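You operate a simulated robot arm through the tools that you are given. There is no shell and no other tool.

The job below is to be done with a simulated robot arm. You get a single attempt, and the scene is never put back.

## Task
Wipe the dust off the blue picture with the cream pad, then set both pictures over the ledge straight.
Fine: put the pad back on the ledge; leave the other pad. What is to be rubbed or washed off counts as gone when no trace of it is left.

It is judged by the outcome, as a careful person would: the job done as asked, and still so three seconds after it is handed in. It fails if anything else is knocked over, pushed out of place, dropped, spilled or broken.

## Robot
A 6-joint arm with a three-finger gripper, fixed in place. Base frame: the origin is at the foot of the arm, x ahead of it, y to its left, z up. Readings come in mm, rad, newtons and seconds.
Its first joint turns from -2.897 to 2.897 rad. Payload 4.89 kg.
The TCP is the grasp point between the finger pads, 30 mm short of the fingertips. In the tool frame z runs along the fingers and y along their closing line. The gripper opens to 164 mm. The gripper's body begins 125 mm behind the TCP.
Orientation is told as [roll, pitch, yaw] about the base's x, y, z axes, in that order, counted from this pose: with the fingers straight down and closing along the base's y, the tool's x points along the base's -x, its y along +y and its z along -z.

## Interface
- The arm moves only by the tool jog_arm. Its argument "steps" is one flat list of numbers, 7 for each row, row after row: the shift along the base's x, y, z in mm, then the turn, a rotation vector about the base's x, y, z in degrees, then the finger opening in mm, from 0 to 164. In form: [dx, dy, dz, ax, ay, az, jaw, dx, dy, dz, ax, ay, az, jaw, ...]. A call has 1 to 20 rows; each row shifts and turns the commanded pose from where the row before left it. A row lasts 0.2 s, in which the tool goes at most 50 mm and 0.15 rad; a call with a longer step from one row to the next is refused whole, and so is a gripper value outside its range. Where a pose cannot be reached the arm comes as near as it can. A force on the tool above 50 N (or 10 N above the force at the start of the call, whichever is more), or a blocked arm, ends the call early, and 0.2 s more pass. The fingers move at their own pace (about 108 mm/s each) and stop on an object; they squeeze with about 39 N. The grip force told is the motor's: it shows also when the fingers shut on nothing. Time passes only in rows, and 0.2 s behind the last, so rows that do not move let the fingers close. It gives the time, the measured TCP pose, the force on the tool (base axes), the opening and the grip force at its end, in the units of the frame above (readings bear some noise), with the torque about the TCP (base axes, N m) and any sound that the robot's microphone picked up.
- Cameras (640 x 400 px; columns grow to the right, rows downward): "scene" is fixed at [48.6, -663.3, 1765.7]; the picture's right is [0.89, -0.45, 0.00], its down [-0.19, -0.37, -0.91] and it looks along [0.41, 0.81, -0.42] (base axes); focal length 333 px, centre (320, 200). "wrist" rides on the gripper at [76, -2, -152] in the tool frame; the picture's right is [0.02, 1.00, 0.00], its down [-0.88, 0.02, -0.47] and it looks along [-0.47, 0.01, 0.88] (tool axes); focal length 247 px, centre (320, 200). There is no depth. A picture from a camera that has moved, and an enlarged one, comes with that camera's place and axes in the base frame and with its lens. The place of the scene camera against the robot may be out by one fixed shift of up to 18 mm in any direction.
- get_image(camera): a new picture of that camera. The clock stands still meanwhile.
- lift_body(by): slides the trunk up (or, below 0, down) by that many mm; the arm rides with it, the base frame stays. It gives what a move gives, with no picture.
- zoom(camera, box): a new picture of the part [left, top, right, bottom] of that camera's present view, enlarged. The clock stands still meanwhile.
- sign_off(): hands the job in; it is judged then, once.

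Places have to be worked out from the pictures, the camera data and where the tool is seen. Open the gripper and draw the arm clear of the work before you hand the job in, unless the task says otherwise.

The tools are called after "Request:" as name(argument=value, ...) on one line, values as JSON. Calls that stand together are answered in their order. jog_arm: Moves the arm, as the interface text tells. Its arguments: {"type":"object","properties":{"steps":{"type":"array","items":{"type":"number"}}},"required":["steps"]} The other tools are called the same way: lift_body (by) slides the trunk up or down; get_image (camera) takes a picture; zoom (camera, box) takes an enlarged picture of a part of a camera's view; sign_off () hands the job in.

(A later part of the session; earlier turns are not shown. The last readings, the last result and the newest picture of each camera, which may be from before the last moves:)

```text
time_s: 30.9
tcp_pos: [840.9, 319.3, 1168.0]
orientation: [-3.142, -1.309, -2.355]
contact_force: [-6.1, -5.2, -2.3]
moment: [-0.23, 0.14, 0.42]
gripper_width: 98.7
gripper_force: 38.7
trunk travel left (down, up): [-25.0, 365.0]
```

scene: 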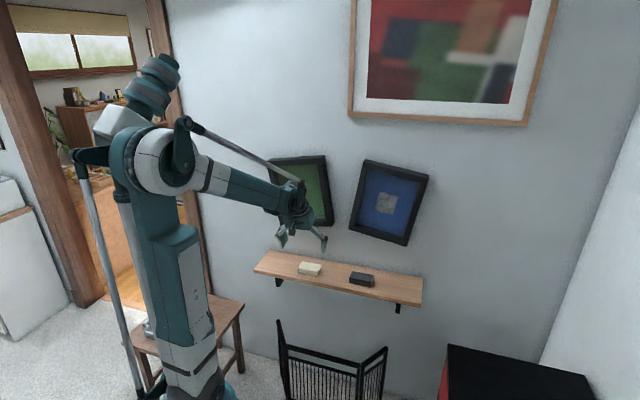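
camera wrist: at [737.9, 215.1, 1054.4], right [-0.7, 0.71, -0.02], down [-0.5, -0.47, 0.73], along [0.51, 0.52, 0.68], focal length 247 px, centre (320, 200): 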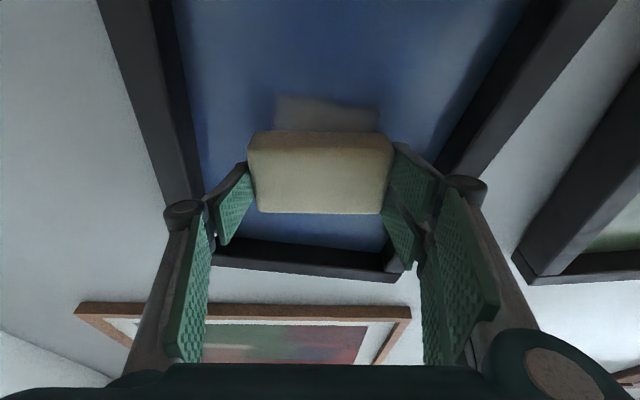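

I have contact at n≈820.5 with about 8 N of pressing force, which is gentle and right for wiping. I'll stroke down and up over the dust.

Request:
jog_arm(steps=[0, 0, -9, 0, 0, 0, 85, 0, 0, -9, 0, 0, 0, 85, 0, 0, -9, 0, 0, 0, 85, 0, 0, -9, 0, 0, 0, 85, 0, 0, 0, 0, 0, 0, 85])

Request:
get_image(camera="wrist")

Request:
zoom(camera="scene", box=[330, 140, 450, 260])

```text
time_s: 32.1
tcp_pos: [840.1, 319.4, 1131.0]
orientation: [-3.141, -1.31, -2.357]
contact_force: [-3.3, -5.9, 0.2]
moment: [-0.12, 0.09, 0.31]
gripper_width: 98.7
gripper_force: 39.6
trunk travel left (down, up): [-25.0, 365.0]
```

```text
taken
camera wrist: at [752.7, 228.7, 1018.8], right [-0.7, 0.71, -0.02], down [-0.5, -0.47, 0.73], along [0.51, 0.52, 0.68], focal length 247 px, centre (320, 200)
```

wrist: 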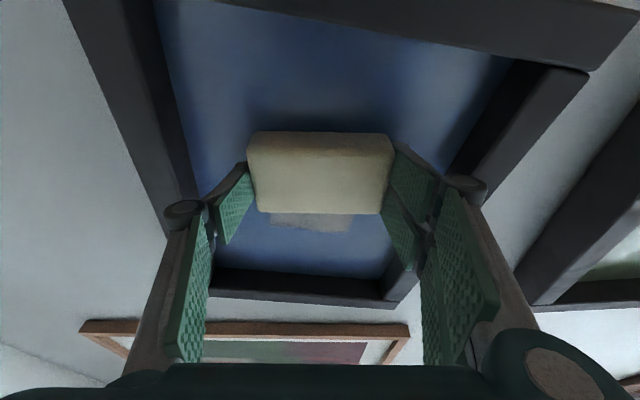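

```text
3.33 times, centred on (390, 200) of scene
camera zoom: at [48.6, -663.3, 1765.7], right [0.89, -0.45, 0.0], down [-0.19, -0.37, -0.91], along [0.41, 0.81, -0.42], focal length 1111 px, centre (87, 200)
```

zoom: 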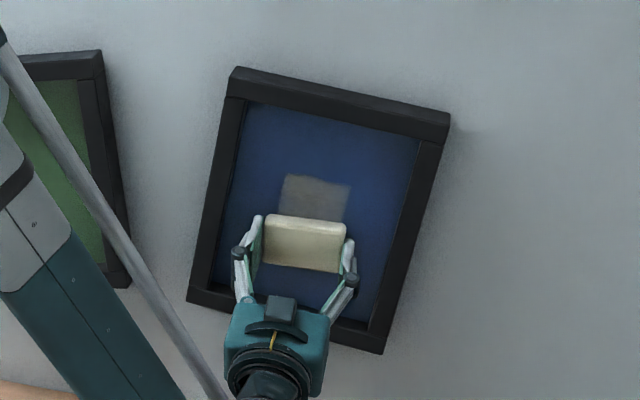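

The dust is coming off and the pressing force is a steady 7 N. I'll stroke upward across the whole patch.

Request:
jog_arm(steps=[0, 0, 9, 0, 0, 0, 85, 0, 0, 9, 0, 0, 0, 85, 0, 0, 9, 0, 0, 0, 85, 0, 0, 9, 0, 0, 0, 85, 0, 0, 9, 0, 0, 0, 85, 0, 0, 9, 0, 0, 0, 85, 0, 0, 9, 0, 0, 0, 85, 0, 0, 9, 0, 0, 0, 85, 0, 0, 0, 0, 0, 0, 85])

Request:
get_image(camera="wrist")

Request:
zoom(camera="scene", box=[330, 140, 450, 260])

```text
time_s: 34.1
tcp_pos: [841.8, 319.8, 1203.6]
orientation: [3.142, -1.31, -2.356]
contact_force: [-7.4, -7.4, -3.1]
moment: [-0.33, 0.24, 0.18]
gripper_width: 99.0
gripper_force: 38.9
trunk travel left (down, up): [-25.0, 365.0]
```

```text
taken
camera wrist: at [752.6, 229.2, 1091.0], right [-0.7, 0.71, -0.02], down [-0.5, -0.47, 0.73], along [0.51, 0.52, 0.68], focal length 247 px, centre (320, 200)
```

wrist: 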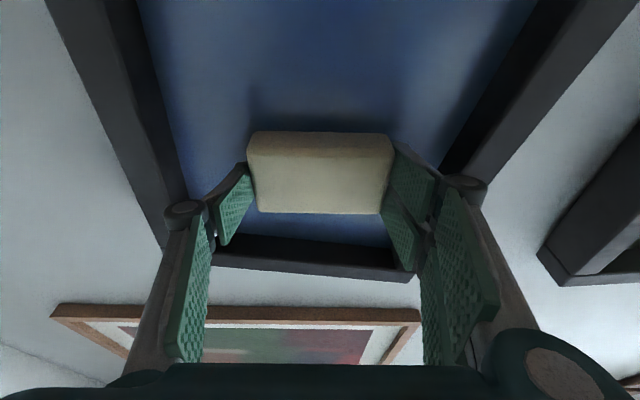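

```text
3.33 times, centred on (390, 200) of scene
camera zoom: at [48.6, -663.3, 1765.7], right [0.89, -0.45, 0.0], down [-0.19, -0.37, -0.91], along [0.41, 0.81, -0.42], focal length 1111 px, centre (87, 200)
```

zoom: 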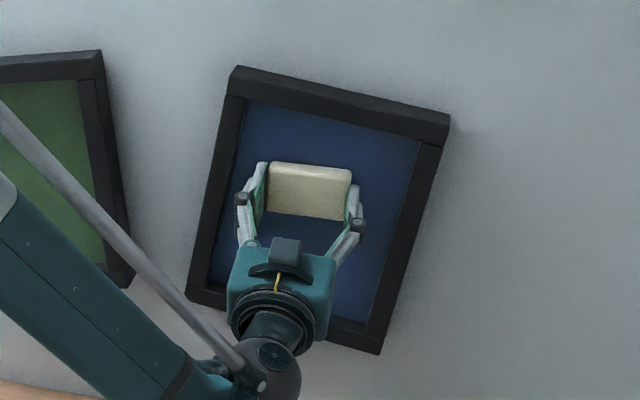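

The glass below the pad looks clear. For thoroughness I'll do a second pass offset about 14 mm to each side of the patch.

Request:
jog_arm(steps=[-5, 5, 0, 0, 0, 0, 85, -5, 5, 0, 0, 0, 0, 85, 0, 0, -9, 0, 0, 0, 85, 0, 0, -9, 0, 0, 0, 85, 0, 0, -9, 0, 0, 0, 85, 0, 0, -9, 0, 0, 0, 85, 0, 0, -9, 0, 0, 0, 85, 0, 0, -9, 0, 0, 0, 85, 0, 0, -9, 0, 0, 0, 85, 0, 0, -9, 0, 0, 0, 85, 5, -5, 0, 0, 0, 0, 85, 5, -5, 0, 0, 0, 0, 85, 5, -5, 0, 0, 0, 0, 85, 5, -5, 0, 0, 0, 0, 85, 0, 0, 0, 0, 0, 0, 85])

Request:
zoom(camera="scene", box=[330, 140, 450, 260])

```text
time_s: 37.4
tcp_pos: [851.9, 310.1, 1132.4]
orientation: [3.142, -1.31, -2.357]
contact_force: [-6.4, -5.1, -0.9]
moment: [-0.15, 0.16, 0.08]
gripper_width: 98.8
gripper_force: 38.8
trunk travel left (down, up): [-25.0, 365.0]
```

```text
3.33 times, centred on (390, 200) of scene
camera zoom: at [48.6, -663.3, 1765.7], right [0.89, -0.45, 0.0], down [-0.19, -0.37, -0.91], along [0.41, 0.81, -0.42], focal length 1111 px, centre (87, 200)
```

zoom: 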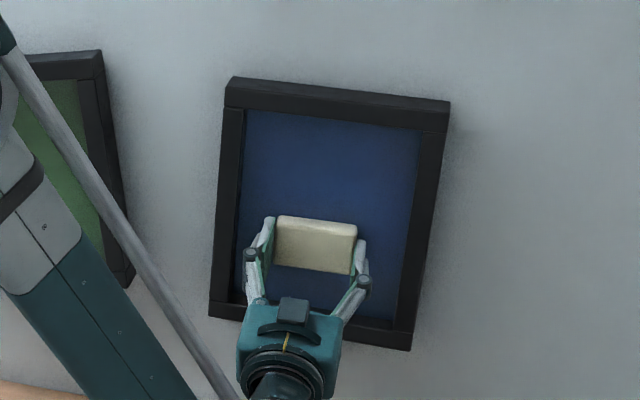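

The dust looks gone, and the lateral rub has also turned the picture nearer to straight; it pivots near its top centre. I'll finish the pass with one upward stroke, then check the glass.

Request:
jog_arm(steps=[0, 0, 9, 0, 0, 0, 85, 0, 0, 9, 0, 0, 0, 85, 0, 0, 9, 0, 0, 0, 85, 0, 0, 9, 0, 0, 0, 85, 0, 0, 9, 0, 0, 0, 85, 0, 0, 9, 0, 0, 0, 85, 0, 0, 9, 0, 0, 0, 85, 0, 0, 9, 0, 0, 0, 85, 0, 0, 0, 0, 0, 0, 85])

Request:
zoom(camera="scene", box=[330, 140, 450, 260])

Request:
get_image(camera="wrist")

```text
time_s: 39.4
tcp_pos: [851.1, 309.8, 1203.6]
orientation: [-3.142, -1.311, -2.356]
contact_force: [-2.5, -1.0, -0.2]
moment: [-0.06, 0.07, 0.11]
gripper_width: 98.9
gripper_force: 38.9
trunk travel left (down, up): [-25.0, 365.0]
```

```text
3.33 times, centred on (390, 200) of scene
camera zoom: at [48.6, -663.3, 1765.7], right [0.89, -0.45, 0.0], down [-0.19, -0.37, -0.91], along [0.41, 0.81, -0.42], focal length 1111 px, centre (87, 200)
```

zoom: 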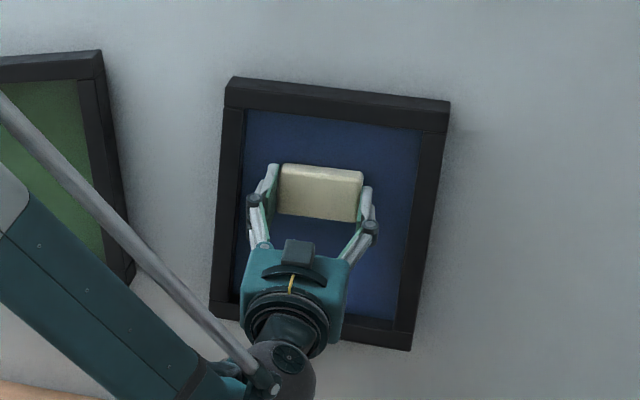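

```text
taken
camera wrist: at [762.9, 219.1, 1090.6], right [-0.7, 0.71, -0.02], down [-0.5, -0.47, 0.73], along [0.51, 0.52, 0.68], focal length 247 px, centre (320, 200)
```

wrist: 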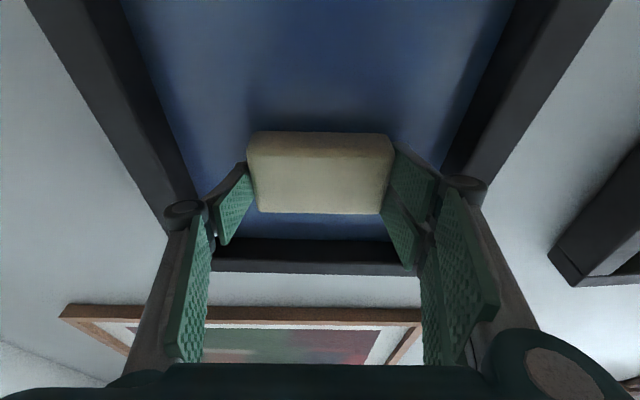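

I'll back the pad straight off the glass and inspect it for any remaining dust.

Request:
jog_arm(steps=[-15, -15, 0, 0, 0, 0, 85, -25, -25, 0, 0, 0, 0, 85, -30, -30, 0, 0, 0, 0, 85, -20, -20, -30, 0, 0, 0, 85, 0, 0, -40, 0, 0, 0, 85, 0, 0, -40, 0, 0, 0, 85, 0, 0, 0, 0, 0, 0, 85])

Request:
zoom(camera="scene", box=[340, 145, 440, 245])

Request:
get_image(camera="wrist")

```text
time_s: 41.0
tcp_pos: [761.2, 218.7, 1093.8]
orientation: [-3.138, -1.31, -2.356]
contact_force: [-1.2, -0.2, -0.1]
moment: [-0.06, 0.11, -0.03]
gripper_width: 98.9
gripper_force: 38.6
trunk travel left (down, up): [-25.0, 365.0]
```

```text
4.00 times, centred on (390, 195) of scene
camera zoom: at [48.6, -663.3, 1765.7], right [0.89, -0.45, 0.0], down [-0.19, -0.37, -0.91], along [0.41, 0.81, -0.42], focal length 1334 px, centre (40, 220)
```

zoom: 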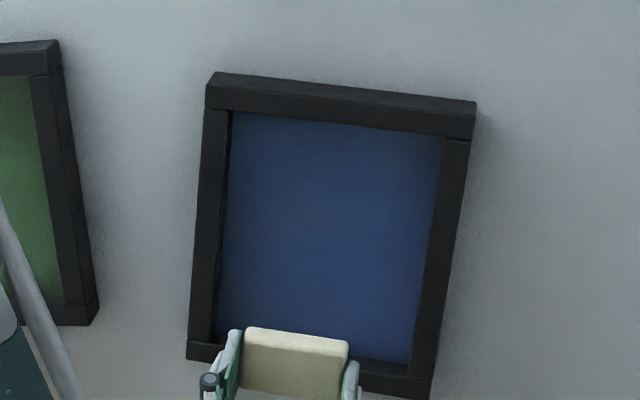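

```text
taken
camera wrist: at [672.7, 128.3, 980.9], right [-0.7, 0.71, -0.02], down [-0.5, -0.47, 0.73], along [0.51, 0.52, 0.68], focal length 247 px, centre (320, 200)
```

wrist: 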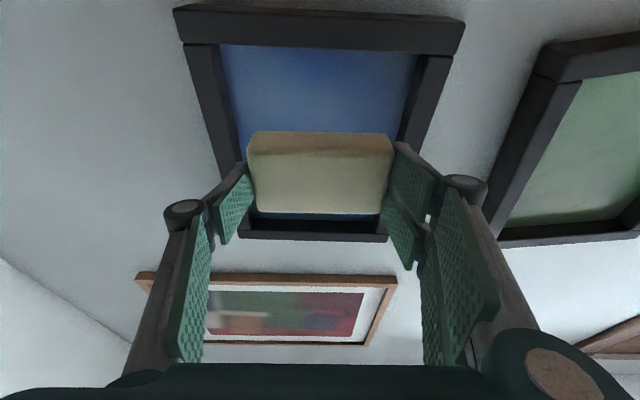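

The glass looks clear. Before putting the pad away, I'll take a closer zoom to check for faint traces.

Request:
zoom(camera="scene", box=[364, 168, 408, 212])

Request:
zoom(camera="wrist", box=[200, 20, 440, 140])

```text
9.09 times, centred on (386, 190) of scene
camera zoom: at [48.6, -663.3, 1765.7], right [0.89, -0.45, 0.0], down [-0.19, -0.37, -0.91], along [0.41, 0.81, -0.42], focal length 3031 px, centre (-280, 291)
```

zoom: 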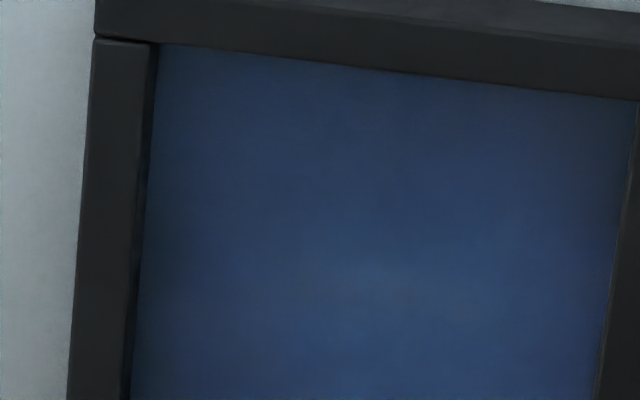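

```text
2.67 times, centred on (320, 80) of wrist
camera zoom: at [672.7, 128.3, 980.9], right [-0.7, 0.71, -0.02], down [-0.5, -0.47, 0.73], along [0.51, 0.52, 0.68], focal length 659 px, centre (320, 520)
```

zoom: 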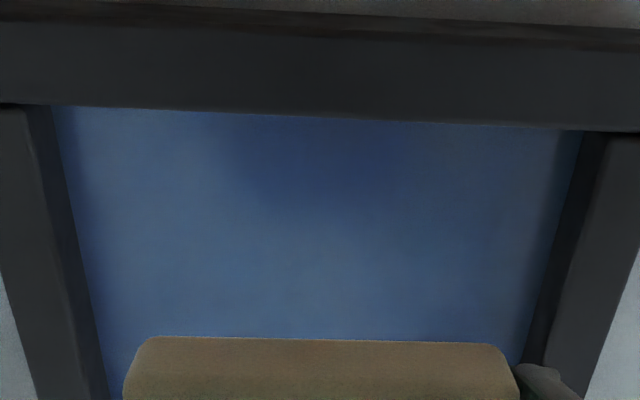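

Request:
jog_arm(steps=[-5, 5, 40, 0, 0, 0, 85, -5, 5, 45, 0, 0, 0, 85, 0, 0, 0, 0, 0, 0, 85])

Request:
zoom(camera="wrist", box=[180, 0, 480, 180])

```text
time_s: 41.8
tcp_pos: [749.5, 229.7, 1177.2]
orientation: [3.141, -1.31, -2.354]
contact_force: [1.3, 0.1, -0.1]
moment: [0.02, -0.08, 0.09]
gripper_width: 98.9
gripper_force: 38.9
trunk travel left (down, up): [-25.0, 365.0]
```

```text
2.13 times, centred on (330, 90) of wrist
camera zoom: at [662.9, 139.1, 1064.7], right [-0.7, 0.71, -0.02], down [-0.5, -0.47, 0.73], along [0.51, 0.52, 0.68], focal length 527 px, centre (299, 435)
```

zoom: 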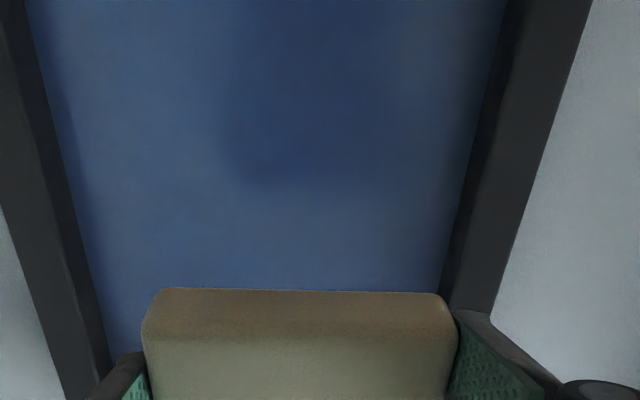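

The glass shows only even blue, with the gripper's shadow and no dust. Now I'll carry the pad back to its place on the ledge by reversing the path.

Request:
jog_arm(steps=[-18.2, 17.9, -18.93, -5.303, 5.303, 0, 85, -18.2, 17.9, -18.93, -5.303, 5.303, 0, 85, -18.2, 17.9, -18.93, -5.303, 5.303, 0, 85, -18.2, 17.9, -18.93, -5.303, 5.303, 0, 85, -18.2, 17.9, -18.93, -5.303, 5.303, 0, 85, -18.2, 17.9, -18.93, -5.303, 5.303, 0, 85, -18.2, 17.9, -18.93, -5.303, 5.303, 0, 85, -18.2, 17.9, -18.93, -5.303, 5.303, 0, 85, -18.2, 17.9, -18.93, -5.303, 5.303, 0, 85, -18.2, 17.9, -18.93, -5.303, 5.303, 0, 85, -18.2, 17.9, -18.93, -5.303, 5.303, 0, 85, -18.2, 17.9, -18.93, -5.303, 5.303, 0, 85, 25.6, 25.5, -20, 0, 0, 0, 85, 25.6, 25.5, -20, 0, 0, 0, 85, 0, 0, 0, 0, 0, 0, 85])

Request:
get_image(camera="wrist")

Request:
zoom(camera="scene", box=[270, 220, 350, 280])

```text
time_s: 45.0
tcp_pos: [585.9, 497.0, 912.0]
orientation: [0.0, -0.259, 0.787]
contact_force: [-1.0, -1.3, -0.2]
moment: [0.02, -0.04, 0.01]
gripper_width: 98.8
gripper_force: 38.9
trunk travel left (down, up): [-25.0, 365.0]
```

```text
taken
camera wrist: at [507.3, 415.7, 1039.9], right [-0.72, 0.69, -0.01], down [0.5, 0.53, 0.68], along [0.48, 0.49, -0.73], focal length 247 px, centre (320, 200)
```

wrist: 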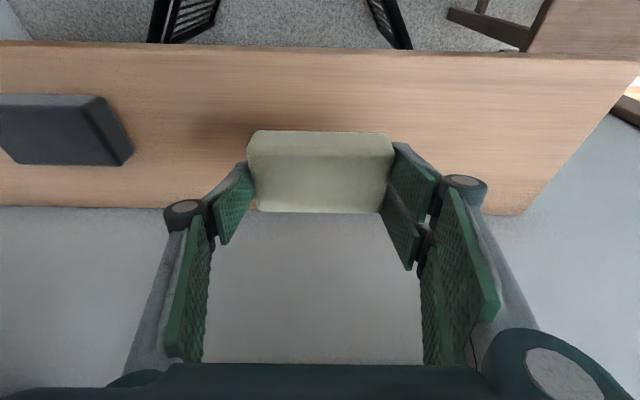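

```text
6.67 times, centred on (310, 250) of scene
camera zoom: at [48.6, -663.3, 1765.7], right [0.89, -0.45, 0.0], down [-0.19, -0.37, -0.91], along [0.41, 0.81, -0.42], focal length 2223 px, centre (387, -133)
```

zoom: 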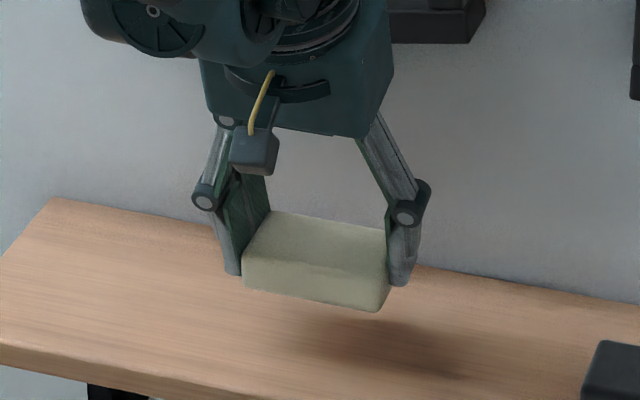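

The pad is above its original spot. I'll descend most of the way, then feel for the ledge in small steps.

Request:
jog_arm(steps=[-2, -0.5, -20, 0, 0, 0, 85, 0, 0, -20, 0, 0, 0, 85, 0, 0, -10, 0, 0, 0, 85, 0, 0, -5, 0, 0, 0, 85, 0, 0, 0, 0, 0, 0, 85])

Request:
zoom(camera="scene", box=[280, 240, 344, 280])

```text
time_s: 46.1
tcp_pos: [582.7, 494.3, 858.0]
orientation: [0.001, -0.263, 0.785]
contact_force: [4.9, 3.3, 31.1]
moment: [-0.61, 0.18, 0.03]
gripper_width: 98.7
gripper_force: 39.0
trunk travel left (down, up): [-25.0, 365.0]
```

```text
10.00 times, centred on (312, 260) of scene
camera zoom: at [48.6, -663.3, 1765.7], right [0.89, -0.45, 0.0], down [-0.19, -0.37, -0.91], along [0.41, 0.81, -0.42], focal length 3334 px, centre (400, -400)
```

zoom: 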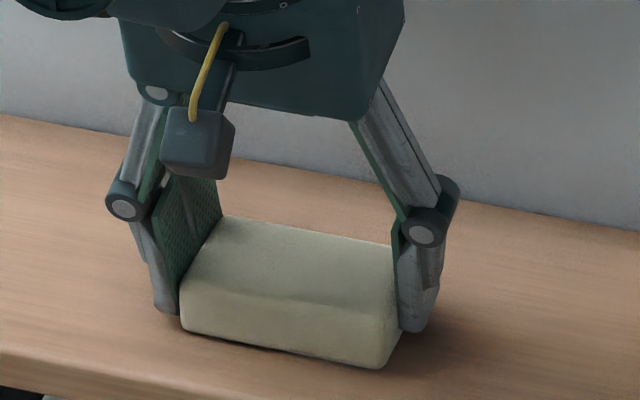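

The pad is down: the ledge pushes back with 31 N, so it sits about 5 mm lower in the fingers than I assumed. I'll ease up slightly to relieve the load before releasing.

Request:
jog_arm(steps=[0, 0, 1, 0, 0, 0, 85, 0, 0, 0, 0, 0, 0, 85])

```text
time_s: 46.8
tcp_pos: [580.8, 495.1, 857.8]
orientation: [-0.001, -0.26, 0.784]
contact_force: [5.1, 2.6, 22.6]
moment: [-0.25, -0.03, 0.02]
gripper_width: 98.6
gripper_force: 38.1
trunk travel left (down, up): [-25.0, 365.0]
```

Request:
jog_arm(steps=[0, 0, 1.5, 0, 0, 0, 85, 0, 0, 0, 0, 0, 0, 85])

```text
time_s: 47.4
tcp_pos: [581.8, 495.8, 858.9]
orientation: [0.002, -0.26, 0.786]
contact_force: [0.4, 0.4, -0.2]
moment: [-0.03, 0.02, 0.0]
gripper_width: 99.0
gripper_force: 38.7
trunk travel left (down, up): [-25.0, 365.0]
```

The load is gone, so I'm right at the touch point. I'll settle down 0.8 mm for a light touch and open the fingers slowly and evenly.

Request:
jog_arm(steps=[0, 0, -0.8, 0, 0, 0, 85, 0, 0, 0, 0, 0, 0, 98, 0, 0, 0, 0, 0, 0, 102, 0, 0, 0, 0, 0, 0, 106, 0, 0, 0, 0, 0, 0, 112, 0, 0, 0, 0, 0, 0, 120, 0, 0, 0, 0, 0, 0, 120])

Request:
zoom(camera="scene", box=[280, 240, 344, 280])

Request:
get_image(camera="wrist")

```text
time_s: 49.0
tcp_pos: [583.3, 494.2, 858.2]
orientation: [0.0, -0.26, 0.785]
contact_force: [0.0, -0.3, -0.1]
moment: [-0.01, 0.01, 0.04]
gripper_width: 119.8
gripper_force: 0.0
trunk travel left (down, up): [-25.0, 365.0]
```

```text
10.00 times, centred on (312, 260) of scene
camera zoom: at [48.6, -663.3, 1765.7], right [0.89, -0.45, 0.0], down [-0.19, -0.37, -0.91], along [0.41, 0.81, -0.42], focal length 3334 px, centre (400, -400)
```

zoom: 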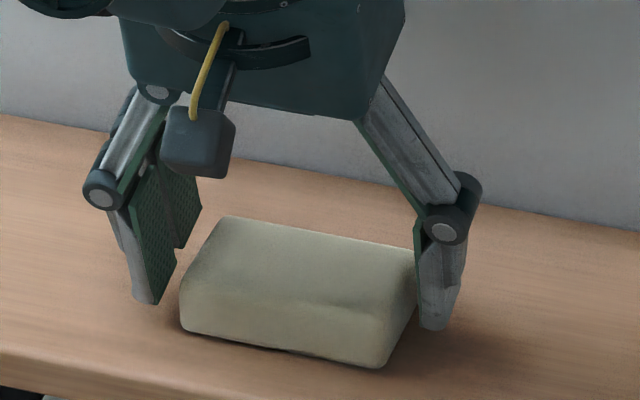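

```text
taken
camera wrist: at [504.0, 414.7, 986.3], right [-0.72, 0.69, -0.01], down [0.5, 0.53, 0.68], along [0.48, 0.49, -0.73], focal length 247 px, centre (320, 200)
```

wrist: 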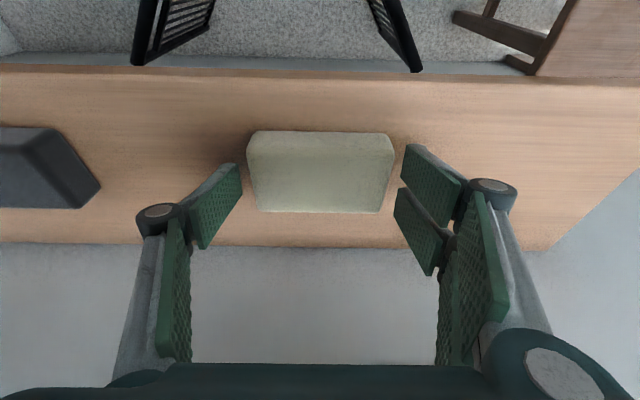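

The pad is back where it started. I'll rise clear, close the fingers, and move back to a square-on view of both pictures to measure their tilt.

Request:
jog_arm(steps=[0, 0, 20, 0, 0, 0, 122, 0, 0, 35, 0, 0, 0, 122, 0, 0, 35, 0, 0, 0, 122, 3.05, -19.5, 25.25, 3.977, -3.977, 0, 122, 3.05, -19.5, 25.25, 3.977, -3.977, 0, 80, 3.05, -19.5, 25.25, 3.977, -3.977, 0, 40, 3.05, -19.5, 25.25, 3.977, -3.977, 0, 0, 3.05, -19.5, 25.25, 3.977, -3.977, 0, 0, 3.05, -19.5, 25.25, 3.977, -3.977, 0, 0, 3.05, -19.5, 25.25, 3.977, -3.977, 0, 0, 3.05, -19.5, 25.25, 3.977, -3.977, 0, 0, 0, 0, 0, 0, 0, 0, 0])

Request:
get_image(camera="wrist")

Request:
get_image(camera="scene")

```text
time_s: 51.5
tcp_pos: [605.7, 337.2, 1149.1]
orientation: [0.001, -1.047, 0.786]
contact_force: [0.2, 0.0, -0.7]
moment: [-0.03, 0.01, -0.02]
gripper_width: 0.0
gripper_force: 38.8
trunk travel left (down, up): [-25.0, 365.0]
```

```text
taken
camera wrist: at [487.7, 217.1, 1160.0], right [-0.71, 0.7, -0.02], down [0.01, 0.04, 1.0], along [0.7, 0.71, -0.03], focal length 247 px, centre (320, 200)
```

wrist: 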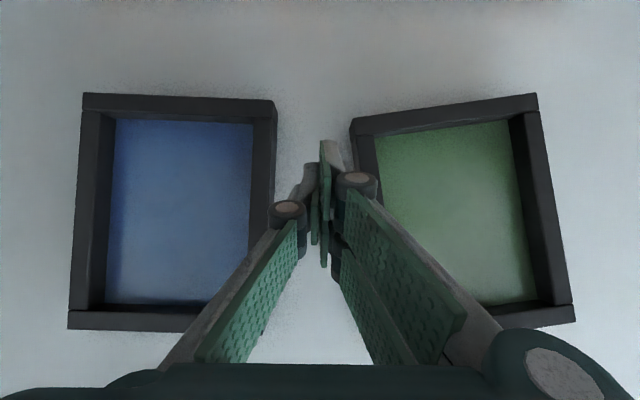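

```text
taken
```

scene: 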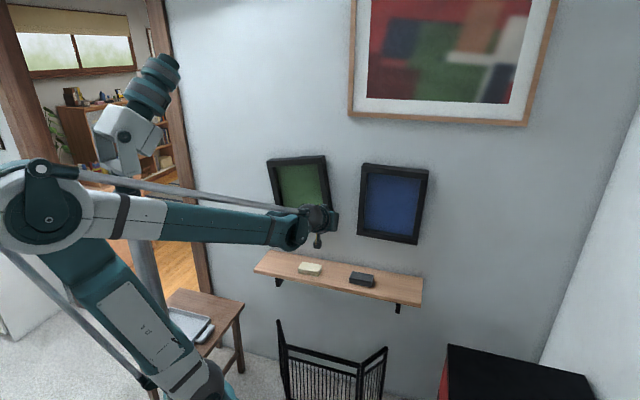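

The blue picture is now nearly level, roughly 1° off, and the green one is still about 9° counter-clockwise. I'll zoom in for precise edge measurements.

Request:
zoom(camera="wrist", box=[50, 70, 300, 345])

Request:
zoom(camera="scene", box=[345, 150, 445, 250])

Request:
zoom(camera="scene", box=[240, 140, 450, 320])

```text
1.45 times, centred on (175, 208) of wrist
camera zoom: at [487.7, 217.1, 1160.0], right [-0.71, 0.7, -0.02], down [0.01, 0.04, 1.0], along [0.7, 0.71, -0.03], focal length 359 px, centre (531, 189)
```

zoom: 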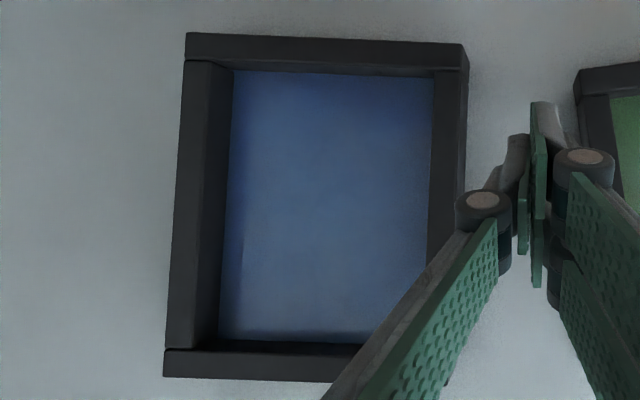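

```text
4.00 times, centred on (395, 200) of scene
camera zoom: at [48.6, -663.3, 1765.7], right [0.89, -0.45, 0.0], down [-0.19, -0.37, -0.91], along [0.41, 0.81, -0.42], focal length 1334 px, centre (20, 200)
```

zoom: 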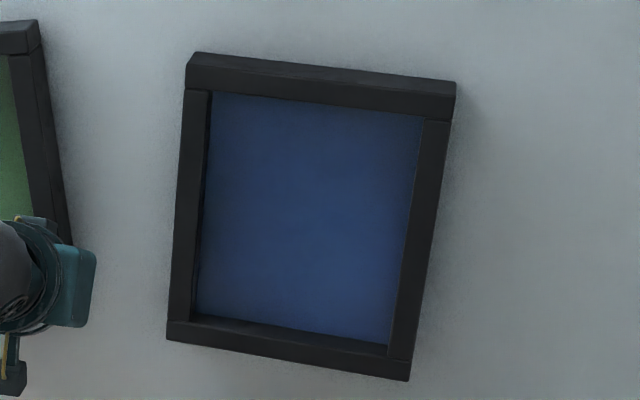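

```text
2.22 times, centred on (345, 230) of scene
camera zoom: at [48.6, -663.3, 1765.7], right [0.89, -0.45, 0.0], down [-0.19, -0.37, -0.91], along [0.41, 0.81, -0.42], focal length 741 px, centre (264, 133)
```

zoom: 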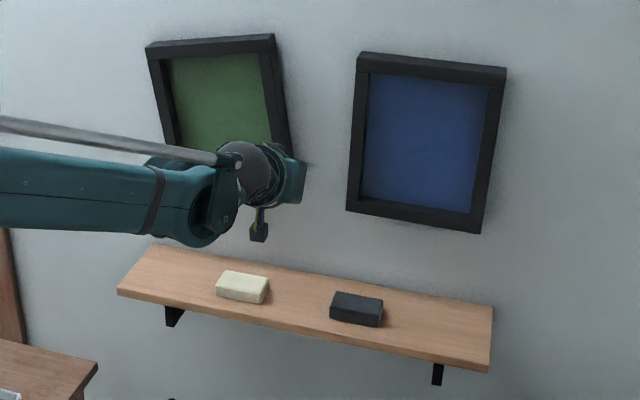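

In the closer view the blue glass is clean. Blue is about 0.9° clockwise, pivoting near its top. Green is 8.9° counter-clockwise, with its bottom-right corner at s≈-147, z≈1036, so that corner has to move about 44 mm left. I'll bring the closed fingertips in front of the gap between the pictures at z≈1060.

Request:
jog_arm(steps=[17.2, 14.9, -17.8, 2.121, -2.121, 0, 0, 17.2, 14.9, -17.8, 2.121, -2.121, 0, 0, 17.2, 14.9, -17.8, 2.121, -2.121, 0, 0, 17.2, 14.9, -17.8, 2.121, -2.121, 0, 0, 17.2, 14.9, -17.8, 2.121, -2.121, 0, 0, 0, 0, 0, 0, 0, 0, 0])

Request:
get_image(camera="wrist")

Request:
zoom(camera="scene", box=[260, 150, 440, 270])

```text
time_s: 53.0
tcp_pos: [691.3, 413.0, 1060.9]
orientation: [-0.002, -1.311, 0.784]
contact_force: [-0.7, -0.5, 0.8]
moment: [-0.03, 0.01, 0.01]
gripper_width: 0.0
gripper_force: 38.6
trunk travel left (down, up): [-25.0, 365.0]
```

```text
taken
camera wrist: at [575.6, 294.7, 1027.1], right [-0.71, 0.7, -0.02], down [-0.18, -0.15, 0.97], along [0.68, 0.7, 0.23], focal length 247 px, centre (320, 200)
```

wrist: 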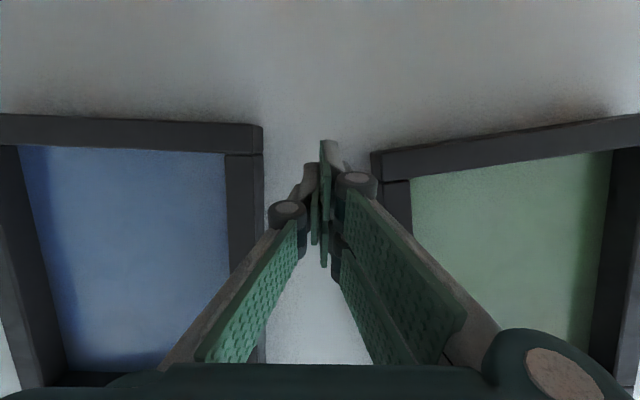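

```text
3.33 times, centred on (350, 210) of scene
camera zoom: at [48.6, -663.3, 1765.7], right [0.89, -0.45, 0.0], down [-0.19, -0.37, -0.91], along [0.41, 0.81, -0.42], focal length 1111 px, centre (220, 167)
```

zoom: 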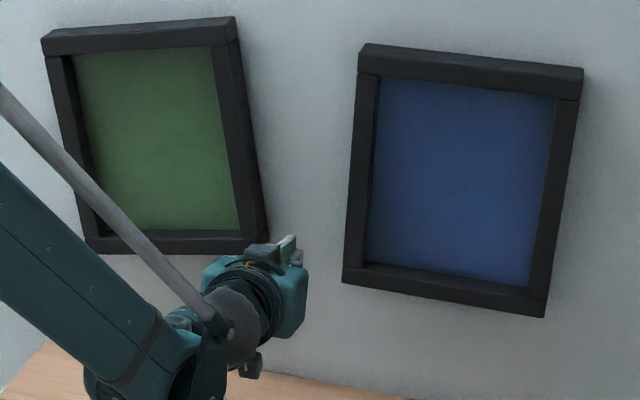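

The fingertips are centred in front of the gap. I'll insert them about 41 mm so they sit beside the frames' sides without reaching the wall.

Request:
jog_arm(steps=[10, 10, 0, 0, 0, 0, 0, 10, 10, 0, 0, 0, 0, 0, 7, 7, 0, 0, 0, 0, 0, 0, 0, 0, 0, 0, 0, 0])

Request:
get_image(camera="wrist")

Request:
zoom(camera="scene", box=[300, 180, 400, 250])

```text
time_s: 54.0
tcp_pos: [718.9, 440.9, 1061.3]
orientation: [-0.002, -1.309, 0.787]
contact_force: [0.1, -0.4, -0.2]
moment: [-0.02, 0.01, -0.01]
gripper_width: 0.0
gripper_force: 38.9
trunk travel left (down, up): [-25.0, 365.0]
```

```text
taken
camera wrist: at [603.1, 322.0, 1026.9], right [-0.71, 0.7, -0.02], down [-0.17, -0.15, 0.97], along [0.68, 0.7, 0.23], focal length 247 px, centre (320, 200)
```

wrist: 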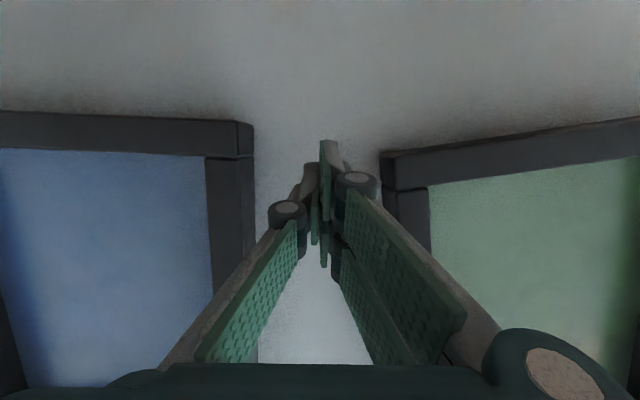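

```text
5.71 times, centred on (350, 215) of scene
camera zoom: at [48.6, -663.3, 1765.7], right [0.89, -0.45, 0.0], down [-0.19, -0.37, -0.91], along [0.41, 0.81, -0.42], focal length 1905 px, centre (149, 114)
```

zoom: 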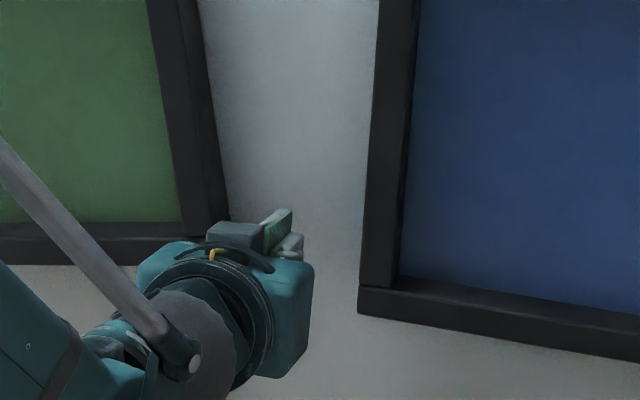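

There's no contact, and the tips are beside the frames. I'll move left toward the green frame's right side in small steps until contact is felt.

Request:
jog_arm(steps=[-3.535, 3.535, 0, 0, 0, 0, 0, -3.535, 3.535, 0, 0, 0, 0, 0, -3.535, 3.535, 0, 0, 0, 0, 0, -3.535, 3.535, 0, 0, 0, 0, 0, -3.535, 3.535, 0, 0, 0, 0, 0, -3.535, 3.535, 0, 0, 0, 0, 0, -3.535, 3.535, 0, 0, 0, 0, 0, 0, 0, 0, 0, 0, 0, 0])

Request:
get_image(camera="wrist")

```text
time_s: 55.8
tcp_pos: [694.3, 465.7, 1061.5]
orientation: [0.0, -1.31, 0.786]
contact_force: [0.2, 0.1, 0.2]
moment: [-0.03, -0.05, 0.0]
gripper_width: 0.0
gripper_force: 39.3
trunk travel left (down, up): [-25.0, 365.0]
```

```text
taken
camera wrist: at [578.8, 346.9, 1027.0], right [-0.71, 0.7, -0.02], down [-0.17, -0.15, 0.97], along [0.68, 0.7, 0.23], focal length 247 px, centre (320, 200)
```

wrist: 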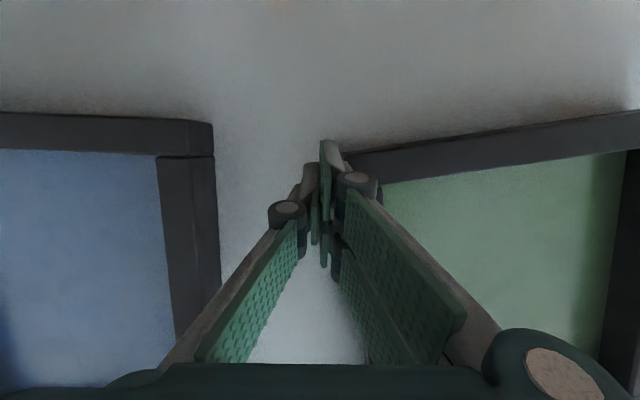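

Request:
jog_arm(steps=[-2.12, 2.12, 0, 0, 0, 0, 0, -2.12, 2.12, 0, 0, 0, 0, 0, -2.12, 2.12, 0, 0, 0, 0, 0, 0, 0, 0, 0, 0, 0, 0])

Request:
get_image(camera="wrist")

```text
time_s: 56.8
tcp_pos: [688.3, 471.5, 1061.3]
orientation: [0.0, -1.31, 0.786]
contact_force: [0.0, -0.3, 0.7]
moment: [0.0, -0.03, 0.02]
gripper_width: 0.3
gripper_force: 38.8
trunk travel left (down, up): [-25.0, 365.0]
```

```text
taken
camera wrist: at [572.2, 353.1, 1026.9], right [-0.71, 0.7, -0.02], down [-0.17, -0.15, 0.97], along [0.68, 0.7, 0.23], focal length 247 px, centre (320, 200)
```

wrist: 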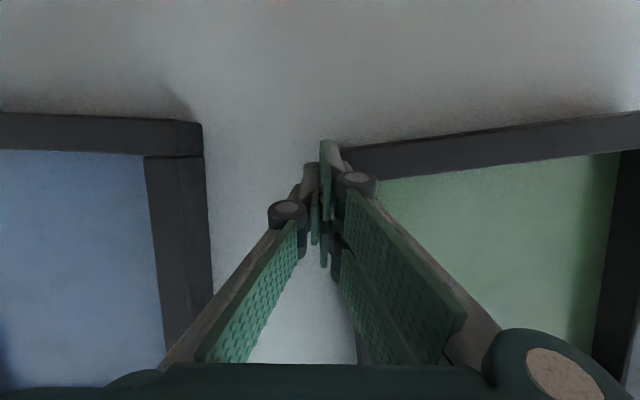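

Request:
jog_arm(steps=[-2.12, 2.12, 0, 0, 0, 0, 0, -2.12, 2.12, 0, 0, 0, 0, 0, -2.12, 2.12, 0, 0, 0, 0, 0, 0, 0, 0, 0, 0, 0, 0])

Request:
get_image(camera="wrist")

Request:
zoom(camera="scene", box=[260, 140, 380, 250])

```text
time_s: 57.8
tcp_pos: [682.3, 476.9, 1061.2]
orientation: [-0.001, -1.31, 0.786]
contact_force: [1.4, -0.9, 0.4]
moment: [-0.04, -0.02, -0.01]
gripper_width: 0.3
gripper_force: 39.3
trunk travel left (down, up): [-25.0, 365.0]
```

```text
taken
camera wrist: at [565.7, 359.5, 1027.2], right [-0.71, 0.7, -0.02], down [-0.17, -0.15, 0.97], along [0.68, 0.7, 0.23], focal length 247 px, centre (320, 200)
```

wrist: 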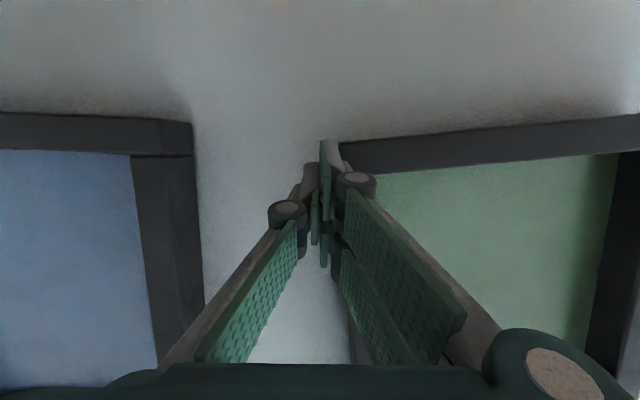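

```text
3.64 times, centred on (320, 195) of scene
camera zoom: at [48.6, -663.3, 1765.7], right [0.89, -0.45, 0.0], down [-0.19, -0.37, -0.91], along [0.41, 0.81, -0.42], focal length 1212 px, centre (320, 218)
```

zoom: 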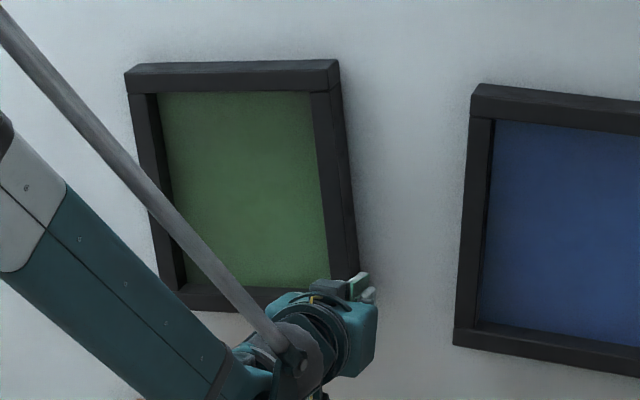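

The green picture is turning under a very light push of about 1.6 N, and is now around 6.5° off. I'll continue 20 mm left in small steps.

Request:
jog_arm(steps=[-2.83, 2.83, 0, 0, 0, 0, 0, -2.83, 2.83, 0, 0, 0, 0, 0, -2.83, 2.83, 0, 0, 0, 0, 0, -2.83, 2.83, 0, 0, 0, 0, 0, -2.83, 2.83, 0, 0, 0, 0, 0, 0, 0, 0, 0, 0, 0, 0])

Request:
get_image(camera="wrist")

Request:
zoom(camera="scene", box=[260, 140, 380, 250])

```text
time_s: 59.1
tcp_pos: [666.9, 492.6, 1061.3]
orientation: [0.0, -1.307, 0.786]
contact_force: [0.2, -0.6, -0.7]
moment: [-0.04, -0.03, 0.03]
gripper_width: 0.0
gripper_force: 38.5
trunk travel left (down, up): [-25.0, 365.0]
```

```text
taken
camera wrist: at [551.6, 373.3, 1027.4], right [-0.71, 0.7, -0.02], down [-0.17, -0.15, 0.97], along [0.68, 0.7, 0.23], focal length 247 px, centre (320, 200)
```

wrist: 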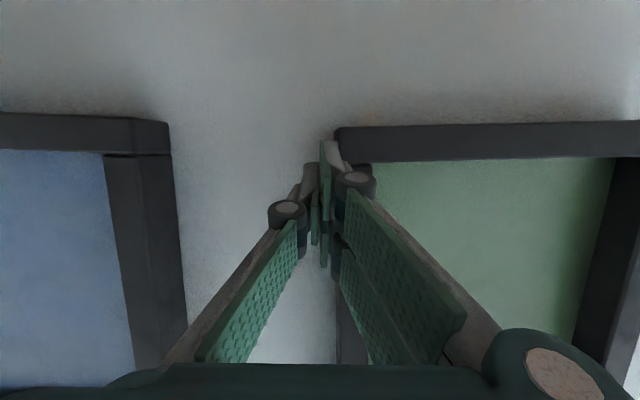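

```text
3.64 times, centred on (320, 195) of scene
camera zoom: at [48.6, -663.3, 1765.7], right [0.89, -0.45, 0.0], down [-0.19, -0.37, -0.91], along [0.41, 0.81, -0.42], focal length 1212 px, centre (320, 218)
```

zoom: 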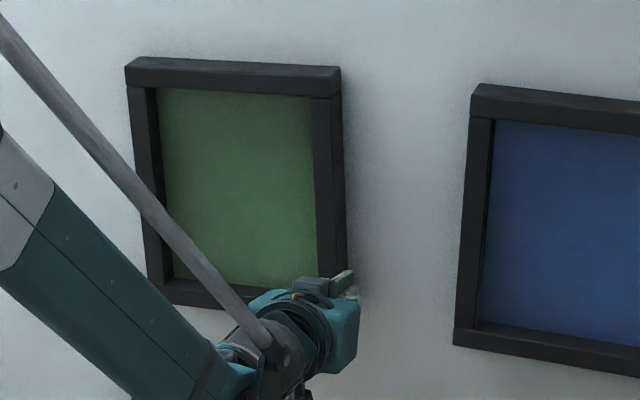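

About 2.6° remains, which is roughly 11 mm at this height. I'll push 8 mm more, gently.

Request:
jog_arm(steps=[-1.41, 1.41, 0, 0, 0, 0, 0, -1.41, 1.41, 0, 0, 0, 0, 0, -1.41, 1.41, 0, 0, 0, 0, 0, -1.41, 1.41, 0, 0, 0, 0, 0, 0, 0, 0, 0, 0, 0, 0])

Request:
zoom(camera="wrist", box=[320, 90, 640, 290])

Request:
zoom(camera="scene", box=[260, 140, 380, 250])

```text
time_s: 60.4
tcp_pos: [661.1, 497.3, 1060.8]
orientation: [0.001, -1.31, 0.785]
contact_force: [-0.1, 0.4, 0.1]
moment: [0.04, -0.04, 0.03]
gripper_width: 0.0
gripper_force: 38.8
trunk travel left (down, up): [-25.0, 365.0]
```

```text
2.00 times, centred on (480, 190) of wrist
camera zoom: at [546.1, 378.9, 1027.1], right [-0.71, 0.7, -0.02], down [-0.17, -0.15, 0.97], along [0.68, 0.7, 0.23], focal length 494 px, centre (0, 220)
```

zoom: 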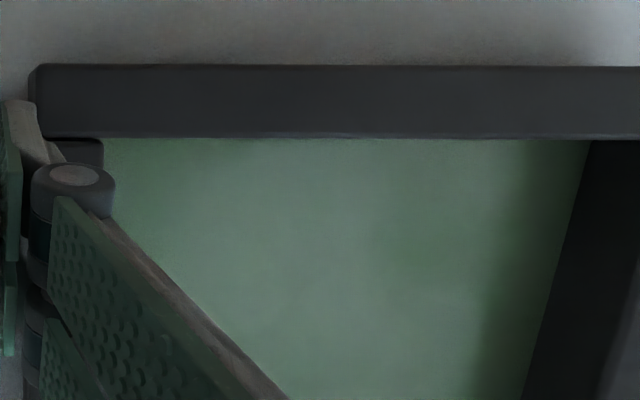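

```text
3.64 times, centred on (320, 195) of scene
camera zoom: at [48.6, -663.3, 1765.7], right [0.89, -0.45, 0.0], down [-0.19, -0.37, -0.91], along [0.41, 0.81, -0.42], focal length 1212 px, centre (320, 218)
```

zoom: 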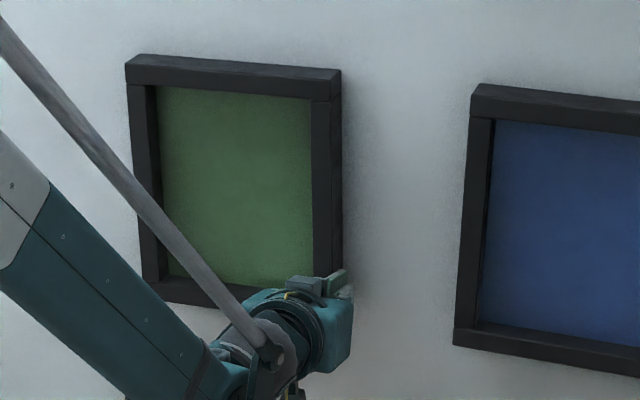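

About 0.9° remains. I'll nudge another 3 mm, then back out and check both pictures square-on with the ledge in view as a level reference.

Request:
jog_arm(steps=[-1.06, 1.06, 0, 0, 0, 0, 0, -1.06, 1.06, 0, 0, 0, 0, 0, 0, 0, 0, 0, 0, 0, 0, 0, 0, 0, 0, 0, 0, 0])

Request:
zoom(camera="wrist", box=[320, 90, 640, 290])

```text
time_s: 61.4
tcp_pos: [658.8, 501.8, 1060.8]
orientation: [0.0, -1.31, 0.786]
contact_force: [-0.1, 0.0, 0.2]
moment: [0.02, 0.02, -0.01]
gripper_width: 0.1
gripper_force: 39.1
trunk travel left (down, up): [-25.0, 365.0]
```

```text
2.00 times, centred on (480, 190) of wrist
camera zoom: at [543.8, 381.1, 1027.2], right [-0.71, 0.7, -0.02], down [-0.17, -0.15, 0.97], along [0.68, 0.7, 0.23], focal length 494 px, centre (0, 220)
```

zoom: 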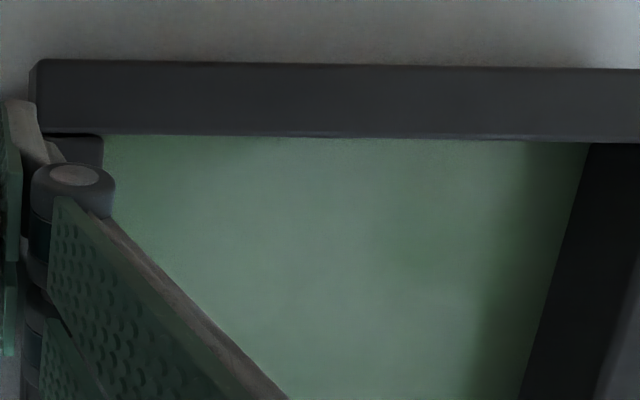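

Green's bottom edge now reads about 0.3° from level. I'll ease off to the right, withdraw straight out, and lower to a square-on view that includes the ledge.

Request:
jog_arm(steps=[5, -5, 0, 0, 0, 0, 0, 5, -5, 0, 0, 0, 0, 0, -15, -15, 0, 0, 0, 0, 0, -25, -25, 0, 0, 0, 0, 0, -25, -25, -20, -1.77, 1.77, 0, 0, -12, -20, -25, -1.77, 1.77, 0, 0, 5, -33, -25, -1.77, 1.77, 0, 0, 5, -33, -25, -1.77, 1.77, 0, 0, 0, 0, -10, -1.77, 1.77, 0, 0, 0, 0, 0, -1.77, 1.77, 0, 0, 0, 0, 0, 0, 0, 0, 0])

Request:
get_image(camera="wrist")

Request:
get_image(camera="scene")

```text
time_s: 63.8
tcp_pos: [602.5, 338.9, 955.3]
orientation: [0.001, -1.044, 0.787]
contact_force: [1.0, -0.2, 0.0]
moment: [0.01, 0.0, -0.04]
gripper_width: 0.0
gripper_force: 39.0
trunk travel left (down, up): [-25.0, 365.0]
```

```text
taken
camera wrist: at [485.2, 218.2, 966.7], right [-0.71, 0.7, -0.02], down [0.01, 0.04, 1.0], along [0.7, 0.71, -0.03], focal length 247 px, centre (320, 200)
```

wrist: 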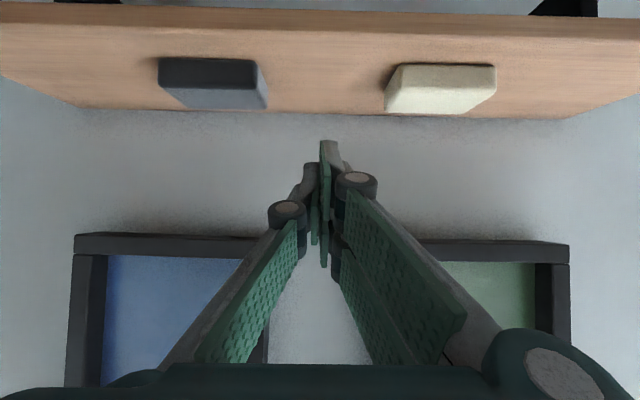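

```text
taken
```

scene: 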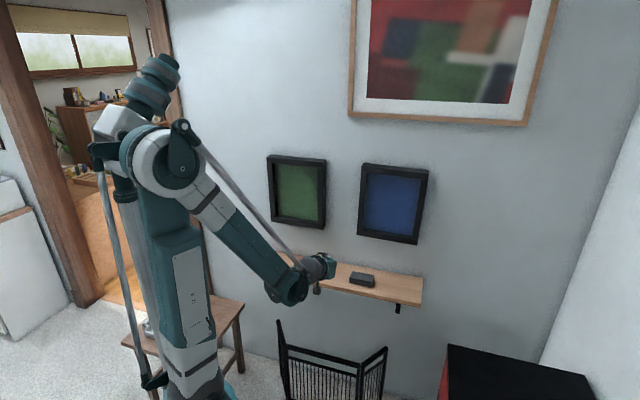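

Both pictures look close to level and the pads are undisturbed. I'll zoom in to compare the edge slopes with the ledge.

Request:
zoom(camera="wrist", box=[50, 0, 330, 175])

Request:
zoom(camera="wrist", box=[330, 0, 610, 175])

Request:
zoom(camera="wrist", box=[50, 215, 290, 365])

Request:
zoom(camera="wrist", box=[390, 215, 630, 365])

Request:
zoom(camera="scene", box=[250, 140, 450, 265])

```text
2.29 times, centred on (190, 88) of wrist
camera zoom: at [485.2, 218.2, 966.7], right [-0.71, 0.7, -0.02], down [0.01, 0.04, 1.0], along [0.7, 0.71, -0.03], focal length 564 px, centre (617, 457)
```

zoom: 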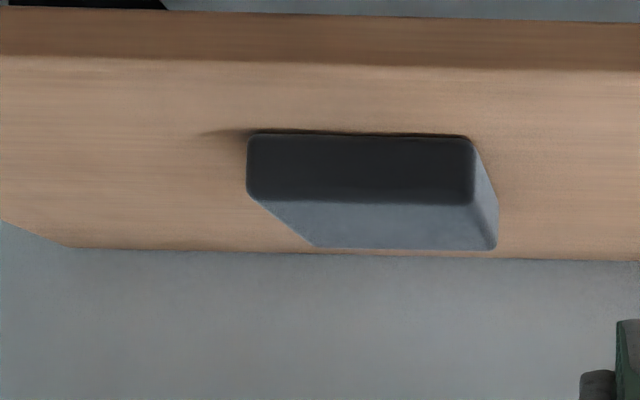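

```text
2.29 times, centred on (470, 88) of wrist
camera zoom: at [485.2, 218.2, 966.7], right [-0.71, 0.7, -0.02], down [0.01, 0.04, 1.0], along [0.7, 0.71, -0.03], focal length 564 px, centre (-23, 457)
```

zoom: 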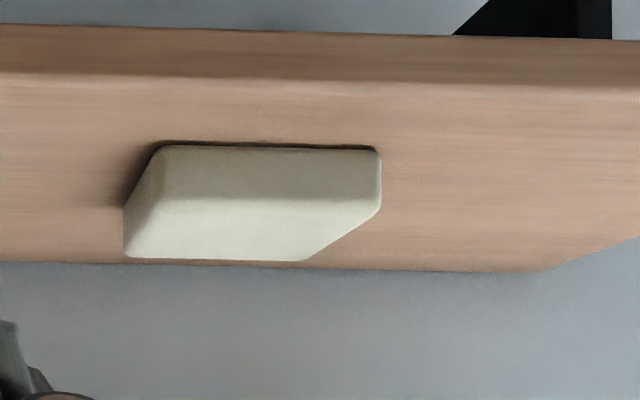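

```text
2.67 times, centred on (170, 290) of wrist
camera zoom: at [485.2, 218.2, 966.7], right [-0.71, 0.7, -0.02], down [0.01, 0.04, 1.0], along [0.7, 0.71, -0.03], focal length 659 px, centre (720, -40)
```

zoom: 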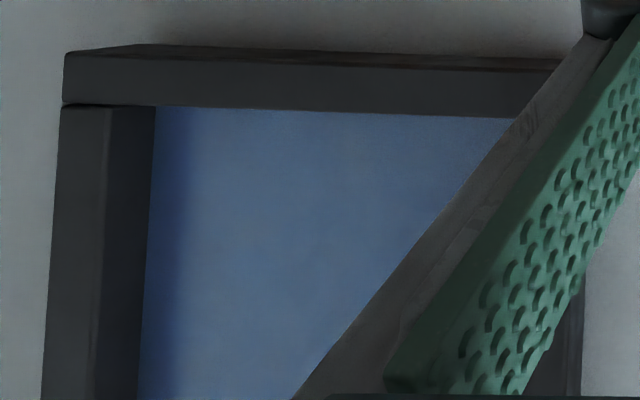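

```text
2.67 times, centred on (510, 290) of wrist
camera zoom: at [485.2, 218.2, 966.7], right [-0.71, 0.7, -0.02], down [0.01, 0.04, 1.0], along [0.7, 0.71, -0.03], focal length 659 px, centre (-187, -40)
```

zoom: 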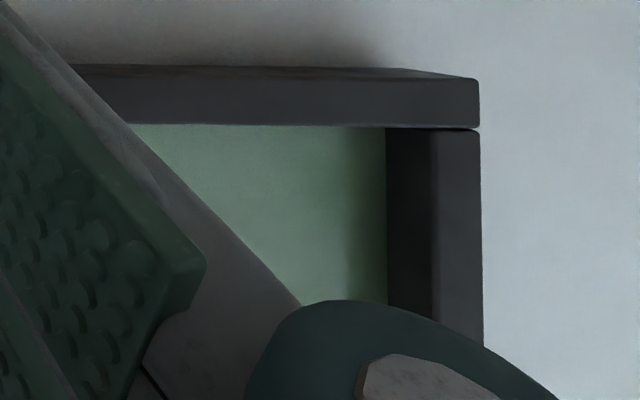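

```text
3.20 times, centred on (350, 202) of scene
camera zoom: at [48.6, -663.3, 1765.7], right [0.89, -0.45, 0.0], down [-0.19, -0.37, -0.91], along [0.41, 0.81, -0.42], focal length 1067 px, centre (224, 192)
```

zoom: 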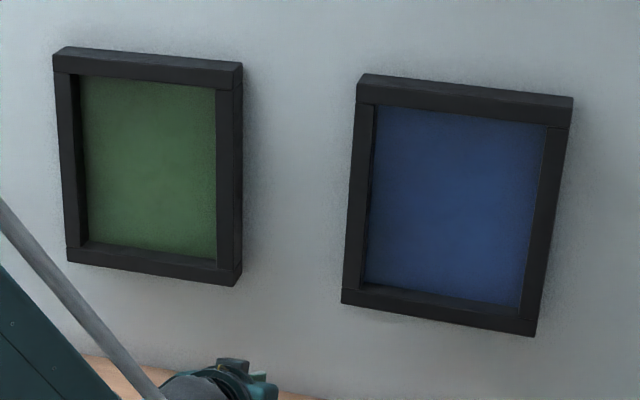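

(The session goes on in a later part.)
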